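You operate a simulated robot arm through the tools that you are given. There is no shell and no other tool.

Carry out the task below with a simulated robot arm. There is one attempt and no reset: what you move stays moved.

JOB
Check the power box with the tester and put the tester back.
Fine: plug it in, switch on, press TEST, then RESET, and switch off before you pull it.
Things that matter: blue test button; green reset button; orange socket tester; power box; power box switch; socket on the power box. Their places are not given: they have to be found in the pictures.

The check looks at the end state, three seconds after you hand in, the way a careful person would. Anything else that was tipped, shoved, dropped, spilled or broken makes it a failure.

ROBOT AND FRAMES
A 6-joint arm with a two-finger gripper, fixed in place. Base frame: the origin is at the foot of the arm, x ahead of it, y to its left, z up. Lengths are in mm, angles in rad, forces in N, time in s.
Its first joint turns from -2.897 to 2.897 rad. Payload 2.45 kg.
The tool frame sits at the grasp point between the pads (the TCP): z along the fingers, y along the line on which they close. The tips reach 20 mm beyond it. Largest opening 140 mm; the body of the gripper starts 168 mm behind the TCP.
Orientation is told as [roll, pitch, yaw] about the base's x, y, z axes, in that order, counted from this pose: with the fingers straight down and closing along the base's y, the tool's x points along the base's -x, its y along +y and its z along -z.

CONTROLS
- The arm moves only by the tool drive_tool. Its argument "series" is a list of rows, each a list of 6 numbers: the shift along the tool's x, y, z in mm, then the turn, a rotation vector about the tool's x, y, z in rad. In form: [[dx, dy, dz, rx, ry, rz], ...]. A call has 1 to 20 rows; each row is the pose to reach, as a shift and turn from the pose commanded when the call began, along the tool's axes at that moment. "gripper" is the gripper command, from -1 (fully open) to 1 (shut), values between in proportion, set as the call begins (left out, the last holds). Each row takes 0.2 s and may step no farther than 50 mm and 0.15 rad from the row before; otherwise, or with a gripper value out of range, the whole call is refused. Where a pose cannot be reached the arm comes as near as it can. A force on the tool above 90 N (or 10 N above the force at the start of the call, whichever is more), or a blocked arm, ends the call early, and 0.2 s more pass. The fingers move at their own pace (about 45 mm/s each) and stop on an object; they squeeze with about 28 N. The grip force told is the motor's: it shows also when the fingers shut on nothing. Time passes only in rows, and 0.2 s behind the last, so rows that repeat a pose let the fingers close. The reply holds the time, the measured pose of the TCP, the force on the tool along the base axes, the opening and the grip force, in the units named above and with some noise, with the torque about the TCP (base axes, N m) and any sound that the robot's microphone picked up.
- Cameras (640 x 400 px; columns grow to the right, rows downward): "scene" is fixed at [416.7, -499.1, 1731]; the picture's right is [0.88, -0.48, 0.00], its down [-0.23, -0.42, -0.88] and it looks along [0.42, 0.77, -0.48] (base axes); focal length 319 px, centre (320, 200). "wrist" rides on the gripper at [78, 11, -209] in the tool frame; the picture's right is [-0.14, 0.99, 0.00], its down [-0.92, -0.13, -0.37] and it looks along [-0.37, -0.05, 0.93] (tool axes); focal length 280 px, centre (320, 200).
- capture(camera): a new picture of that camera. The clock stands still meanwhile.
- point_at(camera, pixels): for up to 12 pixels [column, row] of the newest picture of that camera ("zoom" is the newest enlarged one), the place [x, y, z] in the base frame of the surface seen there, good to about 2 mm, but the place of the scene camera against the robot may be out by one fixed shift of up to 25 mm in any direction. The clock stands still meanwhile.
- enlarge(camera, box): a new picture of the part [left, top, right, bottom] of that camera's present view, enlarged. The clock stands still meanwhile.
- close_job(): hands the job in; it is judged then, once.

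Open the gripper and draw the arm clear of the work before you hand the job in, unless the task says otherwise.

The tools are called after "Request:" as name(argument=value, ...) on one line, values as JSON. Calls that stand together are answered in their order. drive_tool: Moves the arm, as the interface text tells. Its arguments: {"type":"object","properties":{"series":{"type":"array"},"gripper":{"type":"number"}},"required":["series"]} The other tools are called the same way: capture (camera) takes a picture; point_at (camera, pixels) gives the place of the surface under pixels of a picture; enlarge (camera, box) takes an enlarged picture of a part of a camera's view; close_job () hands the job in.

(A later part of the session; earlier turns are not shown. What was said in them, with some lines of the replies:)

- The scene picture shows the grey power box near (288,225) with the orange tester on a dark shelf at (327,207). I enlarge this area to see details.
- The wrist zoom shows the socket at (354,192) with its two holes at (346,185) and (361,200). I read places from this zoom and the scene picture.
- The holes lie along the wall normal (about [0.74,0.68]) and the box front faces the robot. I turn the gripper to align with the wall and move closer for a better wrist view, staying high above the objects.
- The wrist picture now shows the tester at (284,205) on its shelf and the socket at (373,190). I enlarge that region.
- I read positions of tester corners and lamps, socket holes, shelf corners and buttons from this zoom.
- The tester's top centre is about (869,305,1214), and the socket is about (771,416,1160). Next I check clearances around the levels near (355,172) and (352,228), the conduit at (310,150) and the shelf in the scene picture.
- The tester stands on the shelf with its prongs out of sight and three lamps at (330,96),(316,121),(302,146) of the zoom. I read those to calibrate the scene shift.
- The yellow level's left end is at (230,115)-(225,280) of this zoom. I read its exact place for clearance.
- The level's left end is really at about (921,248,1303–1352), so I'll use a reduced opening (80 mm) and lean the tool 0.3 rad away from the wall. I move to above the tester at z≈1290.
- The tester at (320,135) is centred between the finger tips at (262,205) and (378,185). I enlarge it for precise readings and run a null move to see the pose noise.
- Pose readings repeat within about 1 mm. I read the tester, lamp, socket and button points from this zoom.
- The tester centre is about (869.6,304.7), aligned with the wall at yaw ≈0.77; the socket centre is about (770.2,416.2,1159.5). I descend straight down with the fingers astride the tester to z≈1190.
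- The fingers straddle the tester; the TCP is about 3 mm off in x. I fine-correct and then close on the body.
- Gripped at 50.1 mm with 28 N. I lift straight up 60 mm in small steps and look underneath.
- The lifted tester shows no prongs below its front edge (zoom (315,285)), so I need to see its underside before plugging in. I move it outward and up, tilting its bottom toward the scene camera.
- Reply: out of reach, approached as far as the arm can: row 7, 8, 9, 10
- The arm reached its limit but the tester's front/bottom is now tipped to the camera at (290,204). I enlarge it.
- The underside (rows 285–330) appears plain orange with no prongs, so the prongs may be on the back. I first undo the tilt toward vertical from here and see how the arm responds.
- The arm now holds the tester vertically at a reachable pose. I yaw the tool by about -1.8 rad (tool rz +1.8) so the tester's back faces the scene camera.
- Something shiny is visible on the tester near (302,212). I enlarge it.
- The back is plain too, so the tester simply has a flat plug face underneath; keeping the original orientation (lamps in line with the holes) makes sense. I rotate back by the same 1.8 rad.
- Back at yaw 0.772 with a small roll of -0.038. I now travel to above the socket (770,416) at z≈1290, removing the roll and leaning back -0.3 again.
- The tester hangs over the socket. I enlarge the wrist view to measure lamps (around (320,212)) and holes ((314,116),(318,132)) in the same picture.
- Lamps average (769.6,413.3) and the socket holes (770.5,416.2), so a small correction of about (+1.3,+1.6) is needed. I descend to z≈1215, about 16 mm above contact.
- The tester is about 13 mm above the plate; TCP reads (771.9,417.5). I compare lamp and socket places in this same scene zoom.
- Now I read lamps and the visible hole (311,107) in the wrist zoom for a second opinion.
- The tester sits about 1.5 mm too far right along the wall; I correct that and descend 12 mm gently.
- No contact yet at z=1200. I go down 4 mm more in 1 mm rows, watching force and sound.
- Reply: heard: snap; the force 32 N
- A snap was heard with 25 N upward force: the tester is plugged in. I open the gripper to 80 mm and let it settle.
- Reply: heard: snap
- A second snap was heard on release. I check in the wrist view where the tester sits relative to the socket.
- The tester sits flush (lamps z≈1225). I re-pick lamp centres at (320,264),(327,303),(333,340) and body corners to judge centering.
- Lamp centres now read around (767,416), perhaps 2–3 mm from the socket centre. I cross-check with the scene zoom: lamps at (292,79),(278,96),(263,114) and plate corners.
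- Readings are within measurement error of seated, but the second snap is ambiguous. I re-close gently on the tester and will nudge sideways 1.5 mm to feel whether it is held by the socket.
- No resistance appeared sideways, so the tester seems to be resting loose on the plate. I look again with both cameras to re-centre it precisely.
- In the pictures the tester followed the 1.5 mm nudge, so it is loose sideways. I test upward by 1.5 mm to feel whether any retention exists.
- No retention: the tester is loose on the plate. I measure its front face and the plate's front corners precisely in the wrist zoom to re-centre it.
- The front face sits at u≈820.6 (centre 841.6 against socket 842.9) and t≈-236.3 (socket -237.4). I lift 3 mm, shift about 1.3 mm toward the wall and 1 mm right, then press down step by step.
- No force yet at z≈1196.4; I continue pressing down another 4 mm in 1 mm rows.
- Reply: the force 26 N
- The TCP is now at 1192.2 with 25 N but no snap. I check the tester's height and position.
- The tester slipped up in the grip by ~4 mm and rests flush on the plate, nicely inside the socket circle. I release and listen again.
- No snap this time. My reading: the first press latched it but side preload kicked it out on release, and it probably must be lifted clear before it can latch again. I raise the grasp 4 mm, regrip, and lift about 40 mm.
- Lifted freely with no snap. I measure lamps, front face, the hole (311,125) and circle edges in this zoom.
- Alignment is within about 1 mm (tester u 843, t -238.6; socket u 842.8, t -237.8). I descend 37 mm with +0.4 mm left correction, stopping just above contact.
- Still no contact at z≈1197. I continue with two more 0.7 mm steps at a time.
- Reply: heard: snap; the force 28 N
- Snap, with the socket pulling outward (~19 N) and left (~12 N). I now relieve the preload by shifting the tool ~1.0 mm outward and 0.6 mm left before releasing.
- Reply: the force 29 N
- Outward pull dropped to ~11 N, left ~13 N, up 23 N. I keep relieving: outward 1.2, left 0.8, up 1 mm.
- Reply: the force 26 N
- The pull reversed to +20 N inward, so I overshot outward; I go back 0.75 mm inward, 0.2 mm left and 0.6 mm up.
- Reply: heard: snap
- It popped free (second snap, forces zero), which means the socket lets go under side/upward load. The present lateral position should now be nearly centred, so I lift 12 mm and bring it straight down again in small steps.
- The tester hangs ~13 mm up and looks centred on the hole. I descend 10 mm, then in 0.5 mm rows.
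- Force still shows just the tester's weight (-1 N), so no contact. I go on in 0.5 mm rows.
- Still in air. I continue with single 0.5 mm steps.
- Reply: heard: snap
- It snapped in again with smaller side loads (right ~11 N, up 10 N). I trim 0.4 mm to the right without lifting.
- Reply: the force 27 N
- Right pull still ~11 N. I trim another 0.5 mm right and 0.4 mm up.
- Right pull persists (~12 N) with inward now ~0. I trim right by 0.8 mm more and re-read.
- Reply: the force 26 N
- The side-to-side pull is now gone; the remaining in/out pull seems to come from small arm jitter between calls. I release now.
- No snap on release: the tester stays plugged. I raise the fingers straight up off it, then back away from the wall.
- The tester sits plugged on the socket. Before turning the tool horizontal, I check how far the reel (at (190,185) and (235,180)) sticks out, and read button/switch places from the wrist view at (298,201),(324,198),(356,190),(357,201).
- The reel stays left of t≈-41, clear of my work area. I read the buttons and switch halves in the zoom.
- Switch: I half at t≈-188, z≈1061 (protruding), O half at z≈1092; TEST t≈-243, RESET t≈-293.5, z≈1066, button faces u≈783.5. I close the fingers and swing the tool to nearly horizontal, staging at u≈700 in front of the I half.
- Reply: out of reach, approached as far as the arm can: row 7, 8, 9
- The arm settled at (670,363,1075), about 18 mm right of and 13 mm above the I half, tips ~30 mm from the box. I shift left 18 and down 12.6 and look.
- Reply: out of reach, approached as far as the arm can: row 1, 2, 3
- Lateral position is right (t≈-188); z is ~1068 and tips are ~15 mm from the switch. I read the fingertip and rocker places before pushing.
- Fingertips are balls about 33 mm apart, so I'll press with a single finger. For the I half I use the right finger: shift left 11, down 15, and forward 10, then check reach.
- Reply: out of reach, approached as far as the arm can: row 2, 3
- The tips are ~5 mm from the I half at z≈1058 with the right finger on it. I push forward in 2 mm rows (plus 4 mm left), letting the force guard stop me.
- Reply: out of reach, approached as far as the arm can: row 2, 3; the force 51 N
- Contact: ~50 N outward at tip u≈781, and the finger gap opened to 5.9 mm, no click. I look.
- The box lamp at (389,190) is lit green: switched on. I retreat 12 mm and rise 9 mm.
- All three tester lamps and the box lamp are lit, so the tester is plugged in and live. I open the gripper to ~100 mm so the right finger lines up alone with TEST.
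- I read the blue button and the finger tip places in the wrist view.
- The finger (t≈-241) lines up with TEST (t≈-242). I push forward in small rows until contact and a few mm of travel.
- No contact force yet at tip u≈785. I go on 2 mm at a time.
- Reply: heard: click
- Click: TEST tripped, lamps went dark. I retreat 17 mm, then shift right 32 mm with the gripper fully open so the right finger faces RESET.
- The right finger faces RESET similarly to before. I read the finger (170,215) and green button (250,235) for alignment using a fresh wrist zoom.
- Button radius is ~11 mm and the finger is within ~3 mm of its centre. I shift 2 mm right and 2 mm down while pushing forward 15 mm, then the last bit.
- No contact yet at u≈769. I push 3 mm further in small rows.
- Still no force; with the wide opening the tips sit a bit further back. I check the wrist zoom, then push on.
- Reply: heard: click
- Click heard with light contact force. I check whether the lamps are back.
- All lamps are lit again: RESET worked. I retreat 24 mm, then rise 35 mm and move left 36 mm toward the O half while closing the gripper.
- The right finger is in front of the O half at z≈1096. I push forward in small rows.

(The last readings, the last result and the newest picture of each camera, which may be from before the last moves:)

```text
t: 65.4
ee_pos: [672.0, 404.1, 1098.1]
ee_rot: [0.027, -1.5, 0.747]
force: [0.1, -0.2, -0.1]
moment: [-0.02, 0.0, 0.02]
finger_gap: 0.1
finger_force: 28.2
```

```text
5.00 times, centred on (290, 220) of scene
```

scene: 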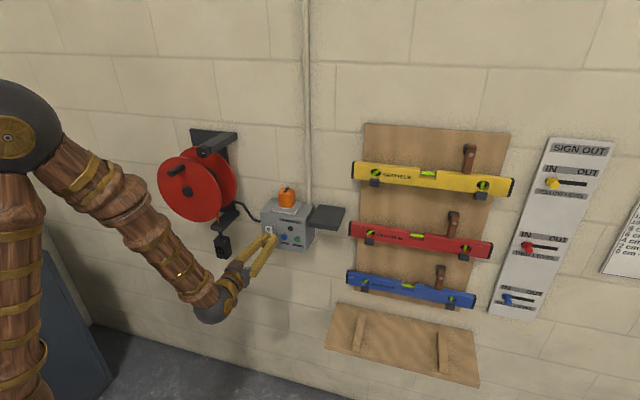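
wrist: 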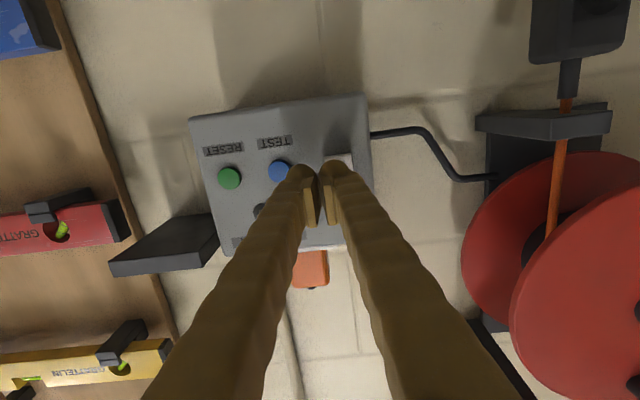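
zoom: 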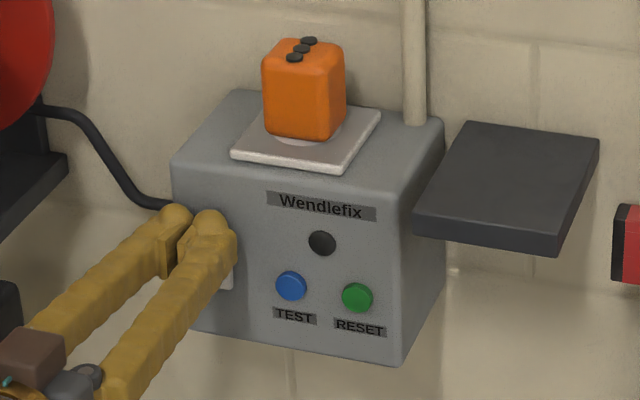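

Lamps are off: switched off. I retreat and confirm the rocker position.

Request:
drive_tool(series=[[0, 0, -6, 0, 0, 0], [0, 0, -14, 0, 0, 0], [-10, -20, -15, 0, 0, 0], [-20, -45, -15, 0, 0, 0], [-20, -45, -15, 0, 0, 0]])

Request:
enlarge(camera="scene", box=[250, 180, 330, 260])

Request:
enlarge(camera="wrist", box=[260, 80, 420, 200])

```text
t: 66.6
ee_pos: [695.2, 361.5, 1119.8]
ee_rot: [0.027, -1.501, 0.745]
force: [0.3, 0.8, 0.1]
moment: [-0.01, -0.01, 0.01]
finger_gap: 0.0
finger_force: 27.7
```

```text
5.00 times, centred on (290, 220) of scene
```

zoom: 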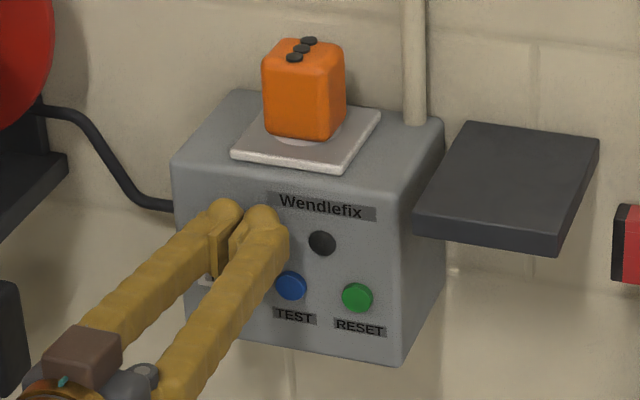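

```text
3.33 times, centred on (340, 140) of wrist
```

zoom: 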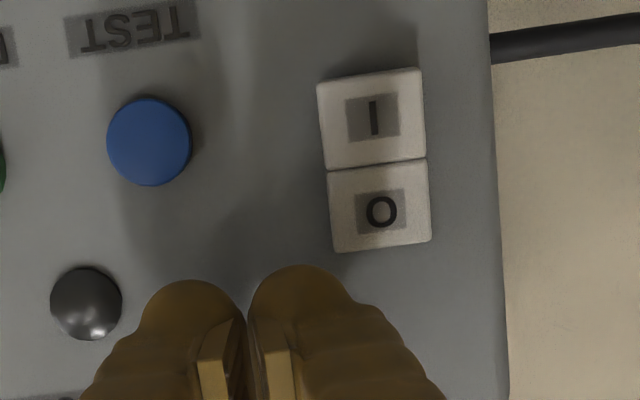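

Rocker is at O. I back off up and outward while swinging the tool back down to the -0.3 rad lean.

Request:
drive_tool(series=[[0, 0, -30, 0, 0, 0], [-10, 0, -60, 0, 0.1, 0], [-30, -2, -85, 0, 0.25, 0], [-55, -4, -105, 0, 0.4, 0], [-80, -6, -125, 0, 0.55, 0], [-105, -8, -140, 0, 0.7, 0], [-130, -10, -152, 0, 0.85, 0], [-150, -12, -160, 0, 1.0, 0], [-159, -13, -161.6, 0, 1.1, 0], [-159, -13, -161.6, 0, 1.2, 0], [-159, -13, -161.6, 0, 1.2, 0]])

Request:
capture(camera="wrist")

```text
t: 69.0
ee_pos: [596.9, 247.5, 1289.9]
ee_rot: [0.002, -0.299, 0.772]
force: [0.0, -0.6, 0.8]
moment: [0.01, 0.01, 0.04]
finger_gap: 0.0
finger_force: 28.7
```

```text
taken
```

wrist: 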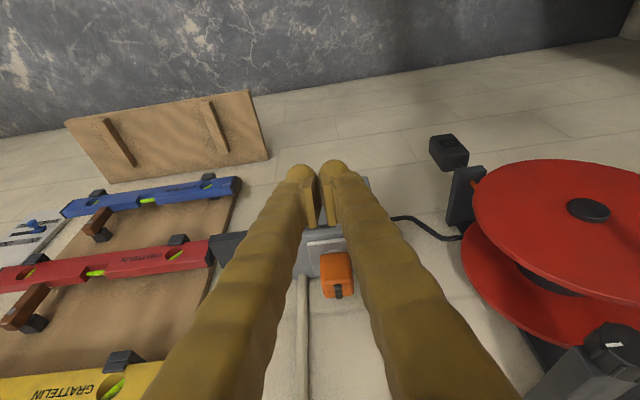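

I move back in over the tester with the gripper opening to 80 mm, staying at z≈1290.

Request:
drive_tool(series=[[-38.6, 0.2, 11.9, 0, 0, 0], [-77.2, 0.4, 23.9, 0, 0, 0], [-115.8, 0.5, 35.8, 0, 0, 0], [-154.4, 0.6, 47.8, 0, 0, 0], [-193, 0.8, 59.7, 0, 0, 0], [-231.5, 0.9, 71.6, 0, 0, 0], [-231.5, 0.9, 71.6, 0, 0, 0]], gripper=-0.143)

Request:
enlarge(camera="wrist", box=[240, 70, 400, 230])

Request:
point_at(camera="zoom", pixels=[[320, 200], [320, 150], [320, 250]])

```text
t: 70.6
ee_pos: [767.8, 416.6, 1289.5]
ee_rot: [0.001, -0.3, 0.773]
force: [-0.1, -0.4, 0.3]
moment: [-0.02, 0.0, -0.01]
finger_gap: 80.0
finger_force: 0.2
```

```text
2.50 times, centred on (320, 150) of wrist
```

zoom: 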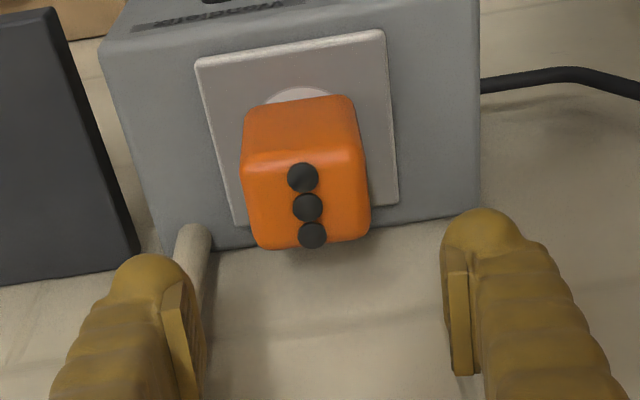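

```text
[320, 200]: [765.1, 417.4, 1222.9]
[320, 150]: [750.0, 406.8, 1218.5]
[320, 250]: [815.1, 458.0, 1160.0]
```

The tester is below, between the fingers. I measure lamps (303,177),(307,207),(312,235) and its corners.

Request:
point_at(camera="zoom", pixels=[[303, 177], [307, 207], [312, 235], [250, 170], [357, 160], [366, 225], [262, 240], [300, 130]])

```text
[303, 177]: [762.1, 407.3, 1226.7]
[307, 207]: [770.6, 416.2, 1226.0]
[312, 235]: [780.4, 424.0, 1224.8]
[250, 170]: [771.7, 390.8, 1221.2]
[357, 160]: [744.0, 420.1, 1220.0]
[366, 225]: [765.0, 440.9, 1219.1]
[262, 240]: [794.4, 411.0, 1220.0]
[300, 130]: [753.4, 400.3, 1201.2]
```

Tester centre ≈ (770.2,416), so I correct 2 mm right and 1 mm in, and descend 93 mm to grasp height.

Request:
drive_tool(series=[[6.5, -2, 22.5, 0, 0, 0], [13, -2, 45, 0, 0, 0], [20, -2, 67, 0, 0, 0], [26.5, -2, 89.6, 0, 0, 0], [26.5, -2, 89.6, 0, 0, 0]])

Request:
enlarge(camera="wrist", box=[230, 100, 410, 250])

```text
t: 71.8
ee_pos: [768.6, 418.5, 1195.2]
ee_rot: [0.002, -0.301, 0.771]
force: [0.6, 0.2, 0.8]
moment: [0.03, 0.01, 0.01]
finger_gap: 80.3
finger_force: 0.2
```

```text
2.67 times, centred on (320, 175) of wrist
```

zoom: 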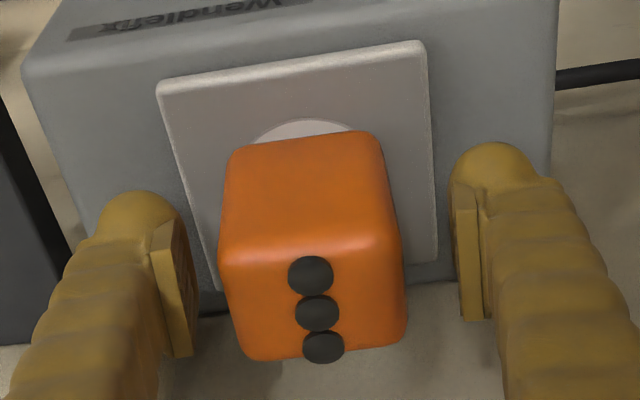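

The right gap (33 px) is smaller than the left (53 px), so I shift 3 mm to the right (dy -3) and close.

Request:
drive_tool(series=[[0, -3, 0, 0, 0, 0], [0, -3, 0, 0, 0, 0]])

Request:
drive_tool(series=[[0, 0, 0, 0, 0, 0], [0, 0, 0, 0, 0, 0], [0, 0, 0, 0, 0, 0], [0, 0, 0, 0, 0, 0], [0, 0, 0, 0, 0, 0]], gripper=1)

```text
t: 72.4
ee_pos: [771.5, 414.2, 1196.6]
ee_rot: [0.002, -0.3, 0.771]
force: [-0.5, 0.2, 0.5]
moment: [-0.01, -0.04, 0.0]
finger_gap: 80.2
finger_force: 0.0
```

```text
t: 73.6
ee_pos: [773.1, 415.1, 1196.4]
ee_rot: [0.002, -0.3, 0.772]
force: [0.2, -0.6, 0.2]
moment: [-0.07, -0.03, 0.04]
finger_gap: 50.3
finger_force: 27.6
heard: snap
```

A snap on closing: the tester came loose from the socket into the grip (the box is off). I lift it straight up ~95 mm.

Request:
drive_tool(series=[[-3, 0, -9.6, 0, 0, 0], [-9, 0, -29, 0, 0, 0], [-18, 0, -58, 0, 0, 0], [-28, 0, -90, 0, 0, 0], [-28, 0, -90, 0, 0, 0]])

Request:
enlarge(camera="scene", box=[250, 150, 350, 250])

Request:
enlarge(camera="wrist", box=[240, 100, 400, 250])

```text
t: 74.8
ee_pos: [771.4, 413.7, 1288.7]
ee_rot: [0.001, -0.3, 0.772]
force: [0.1, -0.1, -1.3]
moment: [0.02, 0.03, 0.02]
finger_gap: 50.0
finger_force: 28.3
```

```text
4.00 times, centred on (300, 200) of scene
```

zoom: 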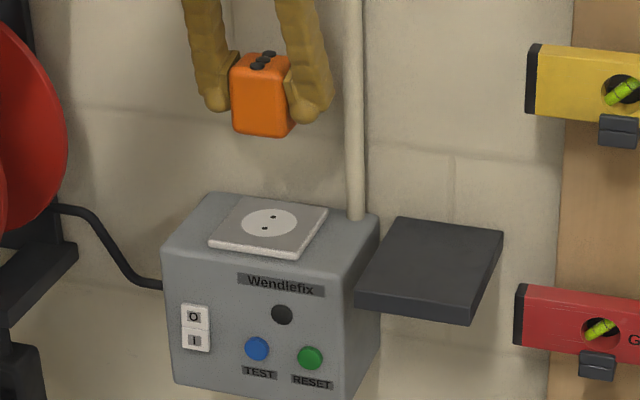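

```text
2.67 times, centred on (320, 175) of wrist
```

zoom: 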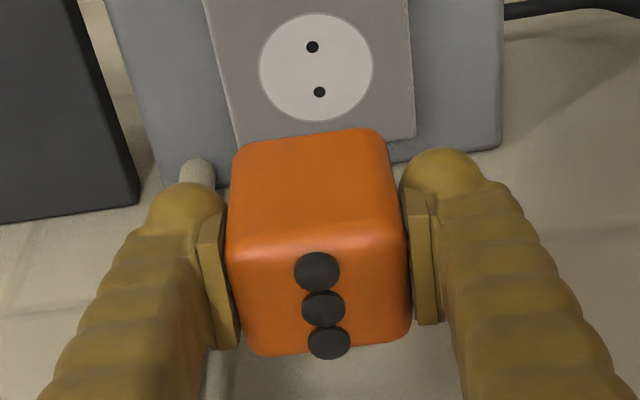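

Tester held and clear of the socket. I carry it right ~147 mm over the shelf at the same height.

Request:
drive_tool(series=[[1.6, -36.6, -0.5, 0, 0, 0], [3.2, -73.3, -1, 0, 0, 0], [4.8, -110, -1.5, 0, 0, 0], [6.4, -146.6, -2, 0, 0, 0], [6.4, -146.6, -2, 0, 0, 0]])

Request:
enlarge(camera="wrist", box=[240, 90, 400, 250])

Request:
point_at(camera="zoom", pixels=[[317, 288], [322, 322], [328, 355]])

```text
t: 76.0
ee_pos: [869.3, 305.6, 1291.0]
ee_rot: [0.002, -0.299, 0.771]
force: [-0.6, 0.1, -2.0]
moment: [0.01, 0.04, 0.01]
finger_gap: 50.1
finger_force: 27.6
```

```text
2.50 times, centred on (320, 170) of wrist
```

zoom: 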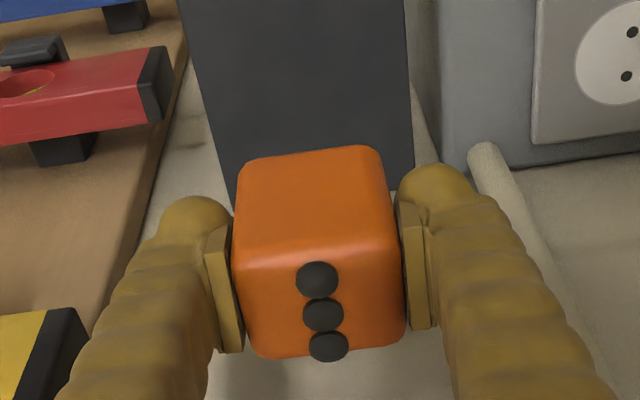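

```text
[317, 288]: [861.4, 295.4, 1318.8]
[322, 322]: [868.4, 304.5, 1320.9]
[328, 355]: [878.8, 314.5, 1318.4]
```

Lamps are at (869.5,304.8), matching the original spot to ~1 mm; bottom is ~103 mm above the shelf. I descend 99 mm.

Request:
drive_tool(series=[[8, 0, 26, 0, 0, 0], [16, 0, 52, 0, 0, 0], [23, 0, 75, 0, 0, 0], [27, 0, 87, 0, 0, 0], [29.2, 0, 94.5, 0, 0, 0], [29.2, 0, 94.5, 0, 0, 0]])

Request:
enlarge(camera="scene", box=[300, 180, 350, 230])

```text
t: 77.4
ee_pos: [871.3, 305.6, 1190.6]
ee_rot: [0.002, -0.301, 0.771]
force: [-0.5, -0.3, -1.1]
moment: [-0.03, -0.01, 0.03]
finger_gap: 50.3
finger_force: 28.1
```

```text
8.00 times, centred on (325, 205) of scene
```

zoom: 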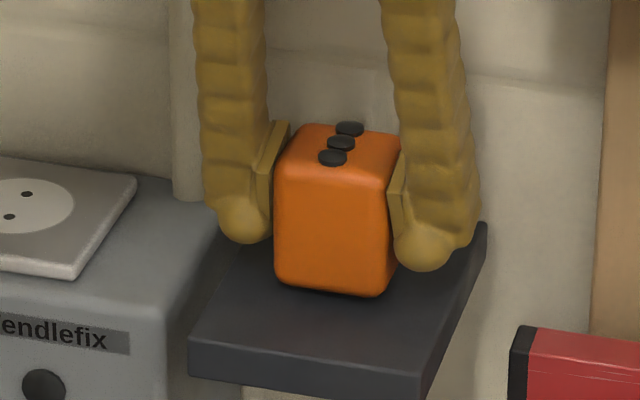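

The tester is just above the shelf, centred. I lower in 0.7 mm rows until contact force appears.

Request:
drive_tool(series=[[0.2, 0, 0.67, 0, 0, 0], [0.4, 0, 1.3, 0, 0, 0]])

Request:
drive_tool(series=[[0.2, 0, 0.67, 0, 0, 0], [0.4, 0, 1.3, 0, 0, 0]])

```text
t: 78.0
ee_pos: [870.2, 306.6, 1190.5]
ee_rot: [0.003, -0.301, 0.774]
force: [0.7, 0.1, -1.6]
moment: [-0.01, 0.03, -0.01]
finger_gap: 50.3
finger_force: 28.4
```

```text
t: 78.6
ee_pos: [870.0, 304.8, 1188.1]
ee_rot: [0.002, -0.298, 0.771]
force: [0.4, -0.1, -1.0]
moment: [0.02, -0.01, -0.01]
finger_gap: 50.1
finger_force: 28.2
```

Still only weight (-1 N). I continue lowering in small steps.

Request:
drive_tool(series=[[0.2, 0, 0.67, 0, 0, 0], [0.4, 0, 1.3, 0, 0, 0]])

Request:
drive_tool(series=[[0.2, 0, 0.67, 0, 0, 0]])

```text
t: 79.2
ee_pos: [869.5, 303.6, 1187.9]
ee_rot: [0.001, -0.3, 0.77]
force: [0.5, 0.5, -1.1]
moment: [0.0, 0.05, 0.01]
finger_gap: 49.9
finger_force: 27.4
```

```text
t: 79.6
ee_pos: [870.3, 304.0, 1186.8]
ee_rot: [0.001, -0.303, 0.771]
force: [-0.5, 1.0, 1.8]
moment: [-0.05, -0.05, -0.03]
finger_gap: 50.2
finger_force: 27.8
```

Force turned to +1.8 N: the tester touches the shelf. I open the gripper to 80 mm.

Request:
drive_tool(series=[[0, 0, 0, 0, 0, 0], [0, 0, 0, 0, 0, 0], [0, 0, 0, 0, 0, 0], [0, 0, 0, 0, 0, 0]], gripper=-0.143)

Request:
enlarge(camera="scene", box=[300, 180, 350, 230])

Request:
enlarge(camera="wrist", box=[230, 100, 410, 250])

```text
t: 80.6
ee_pos: [869.5, 304.3, 1186.2]
ee_rot: [0.002, -0.302, 0.771]
force: [-0.2, 0.0, 0.2]
moment: [-0.01, -0.02, 0.02]
finger_gap: 80.1
finger_force: 0.1
```

```text
8.00 times, centred on (325, 205) of scene
```

zoom: 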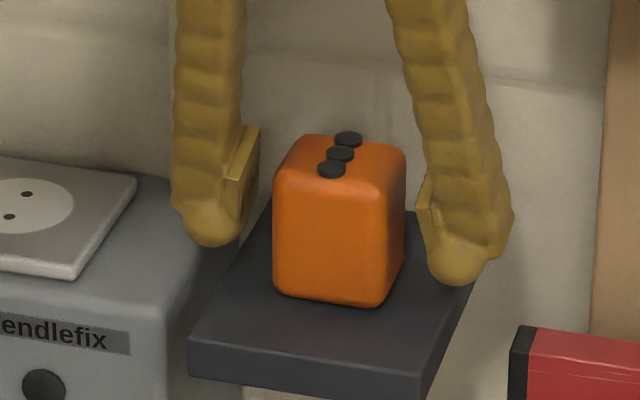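

```text
2.67 times, centred on (320, 175) of wrist
```

zoom: 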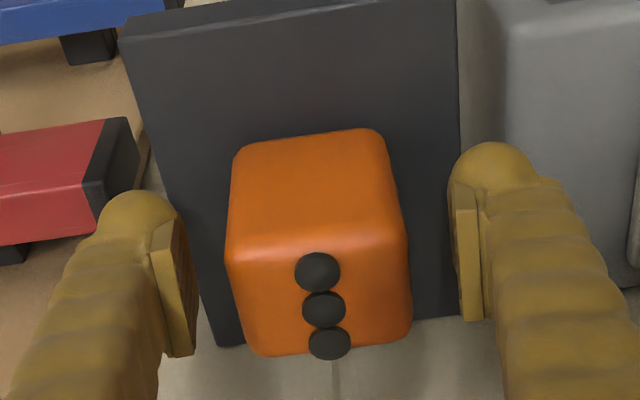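

The tester stands upright on the shelf, free of the fingers. I raise straight up ~105 mm, then back away outward.

Request:
drive_tool(series=[[-8, 0, -26, 0, 0, 0], [-16, 0, -52, 0, 0, 0], [-24, 0, -78, 0, 0, 0], [-31, 0, -100, 0, 0, 0], [7, 0, -112, 0, 0, 0], [45, 0, -124, 0, 0, 0], [83, 0, -136, 0, 0, 0], [121, 0, -148, 0, 0, 0], [159, 0, -160, 0, 0, 0], [197, 0, -171, 0, 0, 0], [197, 0, -171, 0, 0, 0]])

Request:
capture(camera="scene")

Request:
enlarge(camera="scene", box=[250, 170, 350, 260])

```text
t: 83.0
ee_pos: [700.2, 135.6, 1290.1]
ee_rot: [0.002, -0.301, 0.772]
force: [-1.0, 0.3, -0.1]
moment: [-0.01, 0.0, 0.0]
finger_gap: 80.1
finger_force: 0.0
```

```text
taken
```

scene: 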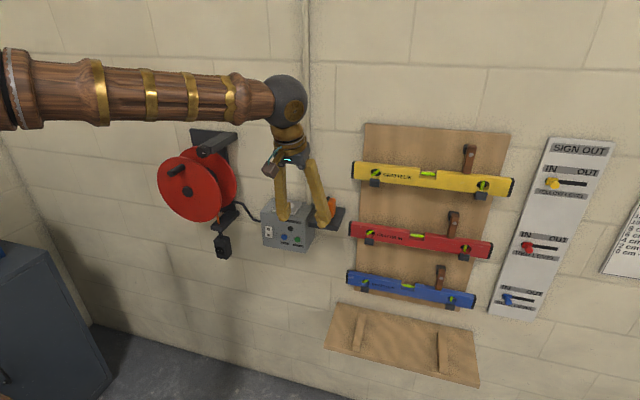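

```text
4.44 times, centred on (300, 215) of scene
```

zoom: 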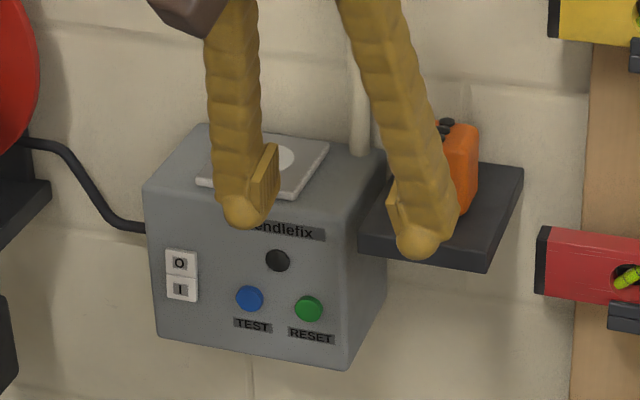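

The tester is on the shelf, the switch at O, lamps dark and the levels untouched. I open the gripper fully and draw a bit further away for a last check.

Request:
drive_tool(series=[[35, 0, -10, 0, 0, 0], [70, 0, -20, 0, 0, 0], [70, 0, -20, 0, 0, 0], [70, 0, -20, 0, 0, 0]], gripper=-1)

Request:
enlarge(camera="scene", box=[240, 170, 360, 260])

Request:
capture(camera="wrist")

```text
t: 84.0
ee_pos: [647.4, 88.3, 1289.9]
ee_rot: [0.003, -0.3, 0.771]
force: [0.2, -0.2, -0.1]
moment: [0.01, -0.01, -0.01]
finger_gap: 139.9
finger_force: 0.1
```

```text
4.44 times, centred on (300, 215) of scene
```

zoom: 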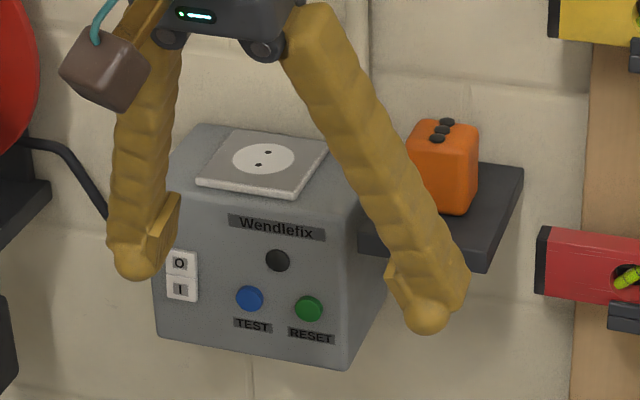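

```text
taken
```

wrist: 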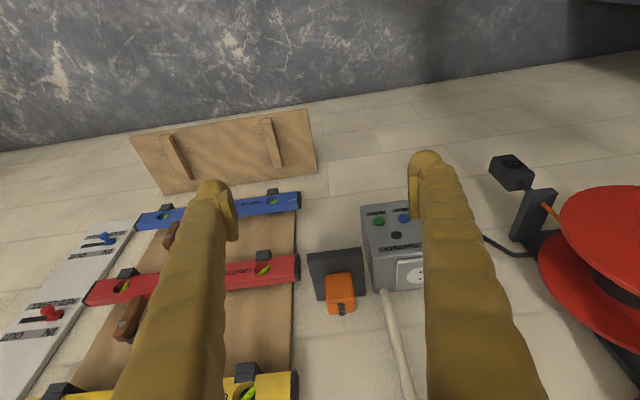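

The tester stands on its shelf at (443,165) of the zoom, the socket is empty, the switch is at O, and the arm is clear with the gripper open. I hand in.

Request:
close_job()

```text
The job is handed in.
```

I ran the check on the power box, and the tester is back on its shelf within about 1 mm of where it started. I've handed the job in but don't have the verdict.

| Step | What happened |
|---|---|
| Plug in | On the first attempt the socket let go as I released the tester, and a later re-seat popped out too. I re-seated it with the switch still off until it held. |
| Switch on | The box lamp and all three tester lamps lit green. |
| TEST | A click, and all the lamps went dark. |
| RESET | A click, and all the lamps lit again. |
| Switch off | The rocker went to O and the lamps went dark. |
| Pull | The tester came loose from the socket as the fingers closed on it, with the box already off. I then lifted it clear. |
| Put back | The tester is upright on the shelf. |

In the last pictures nothing else looks moved. The arm is clear of the work with the gripper fully open.
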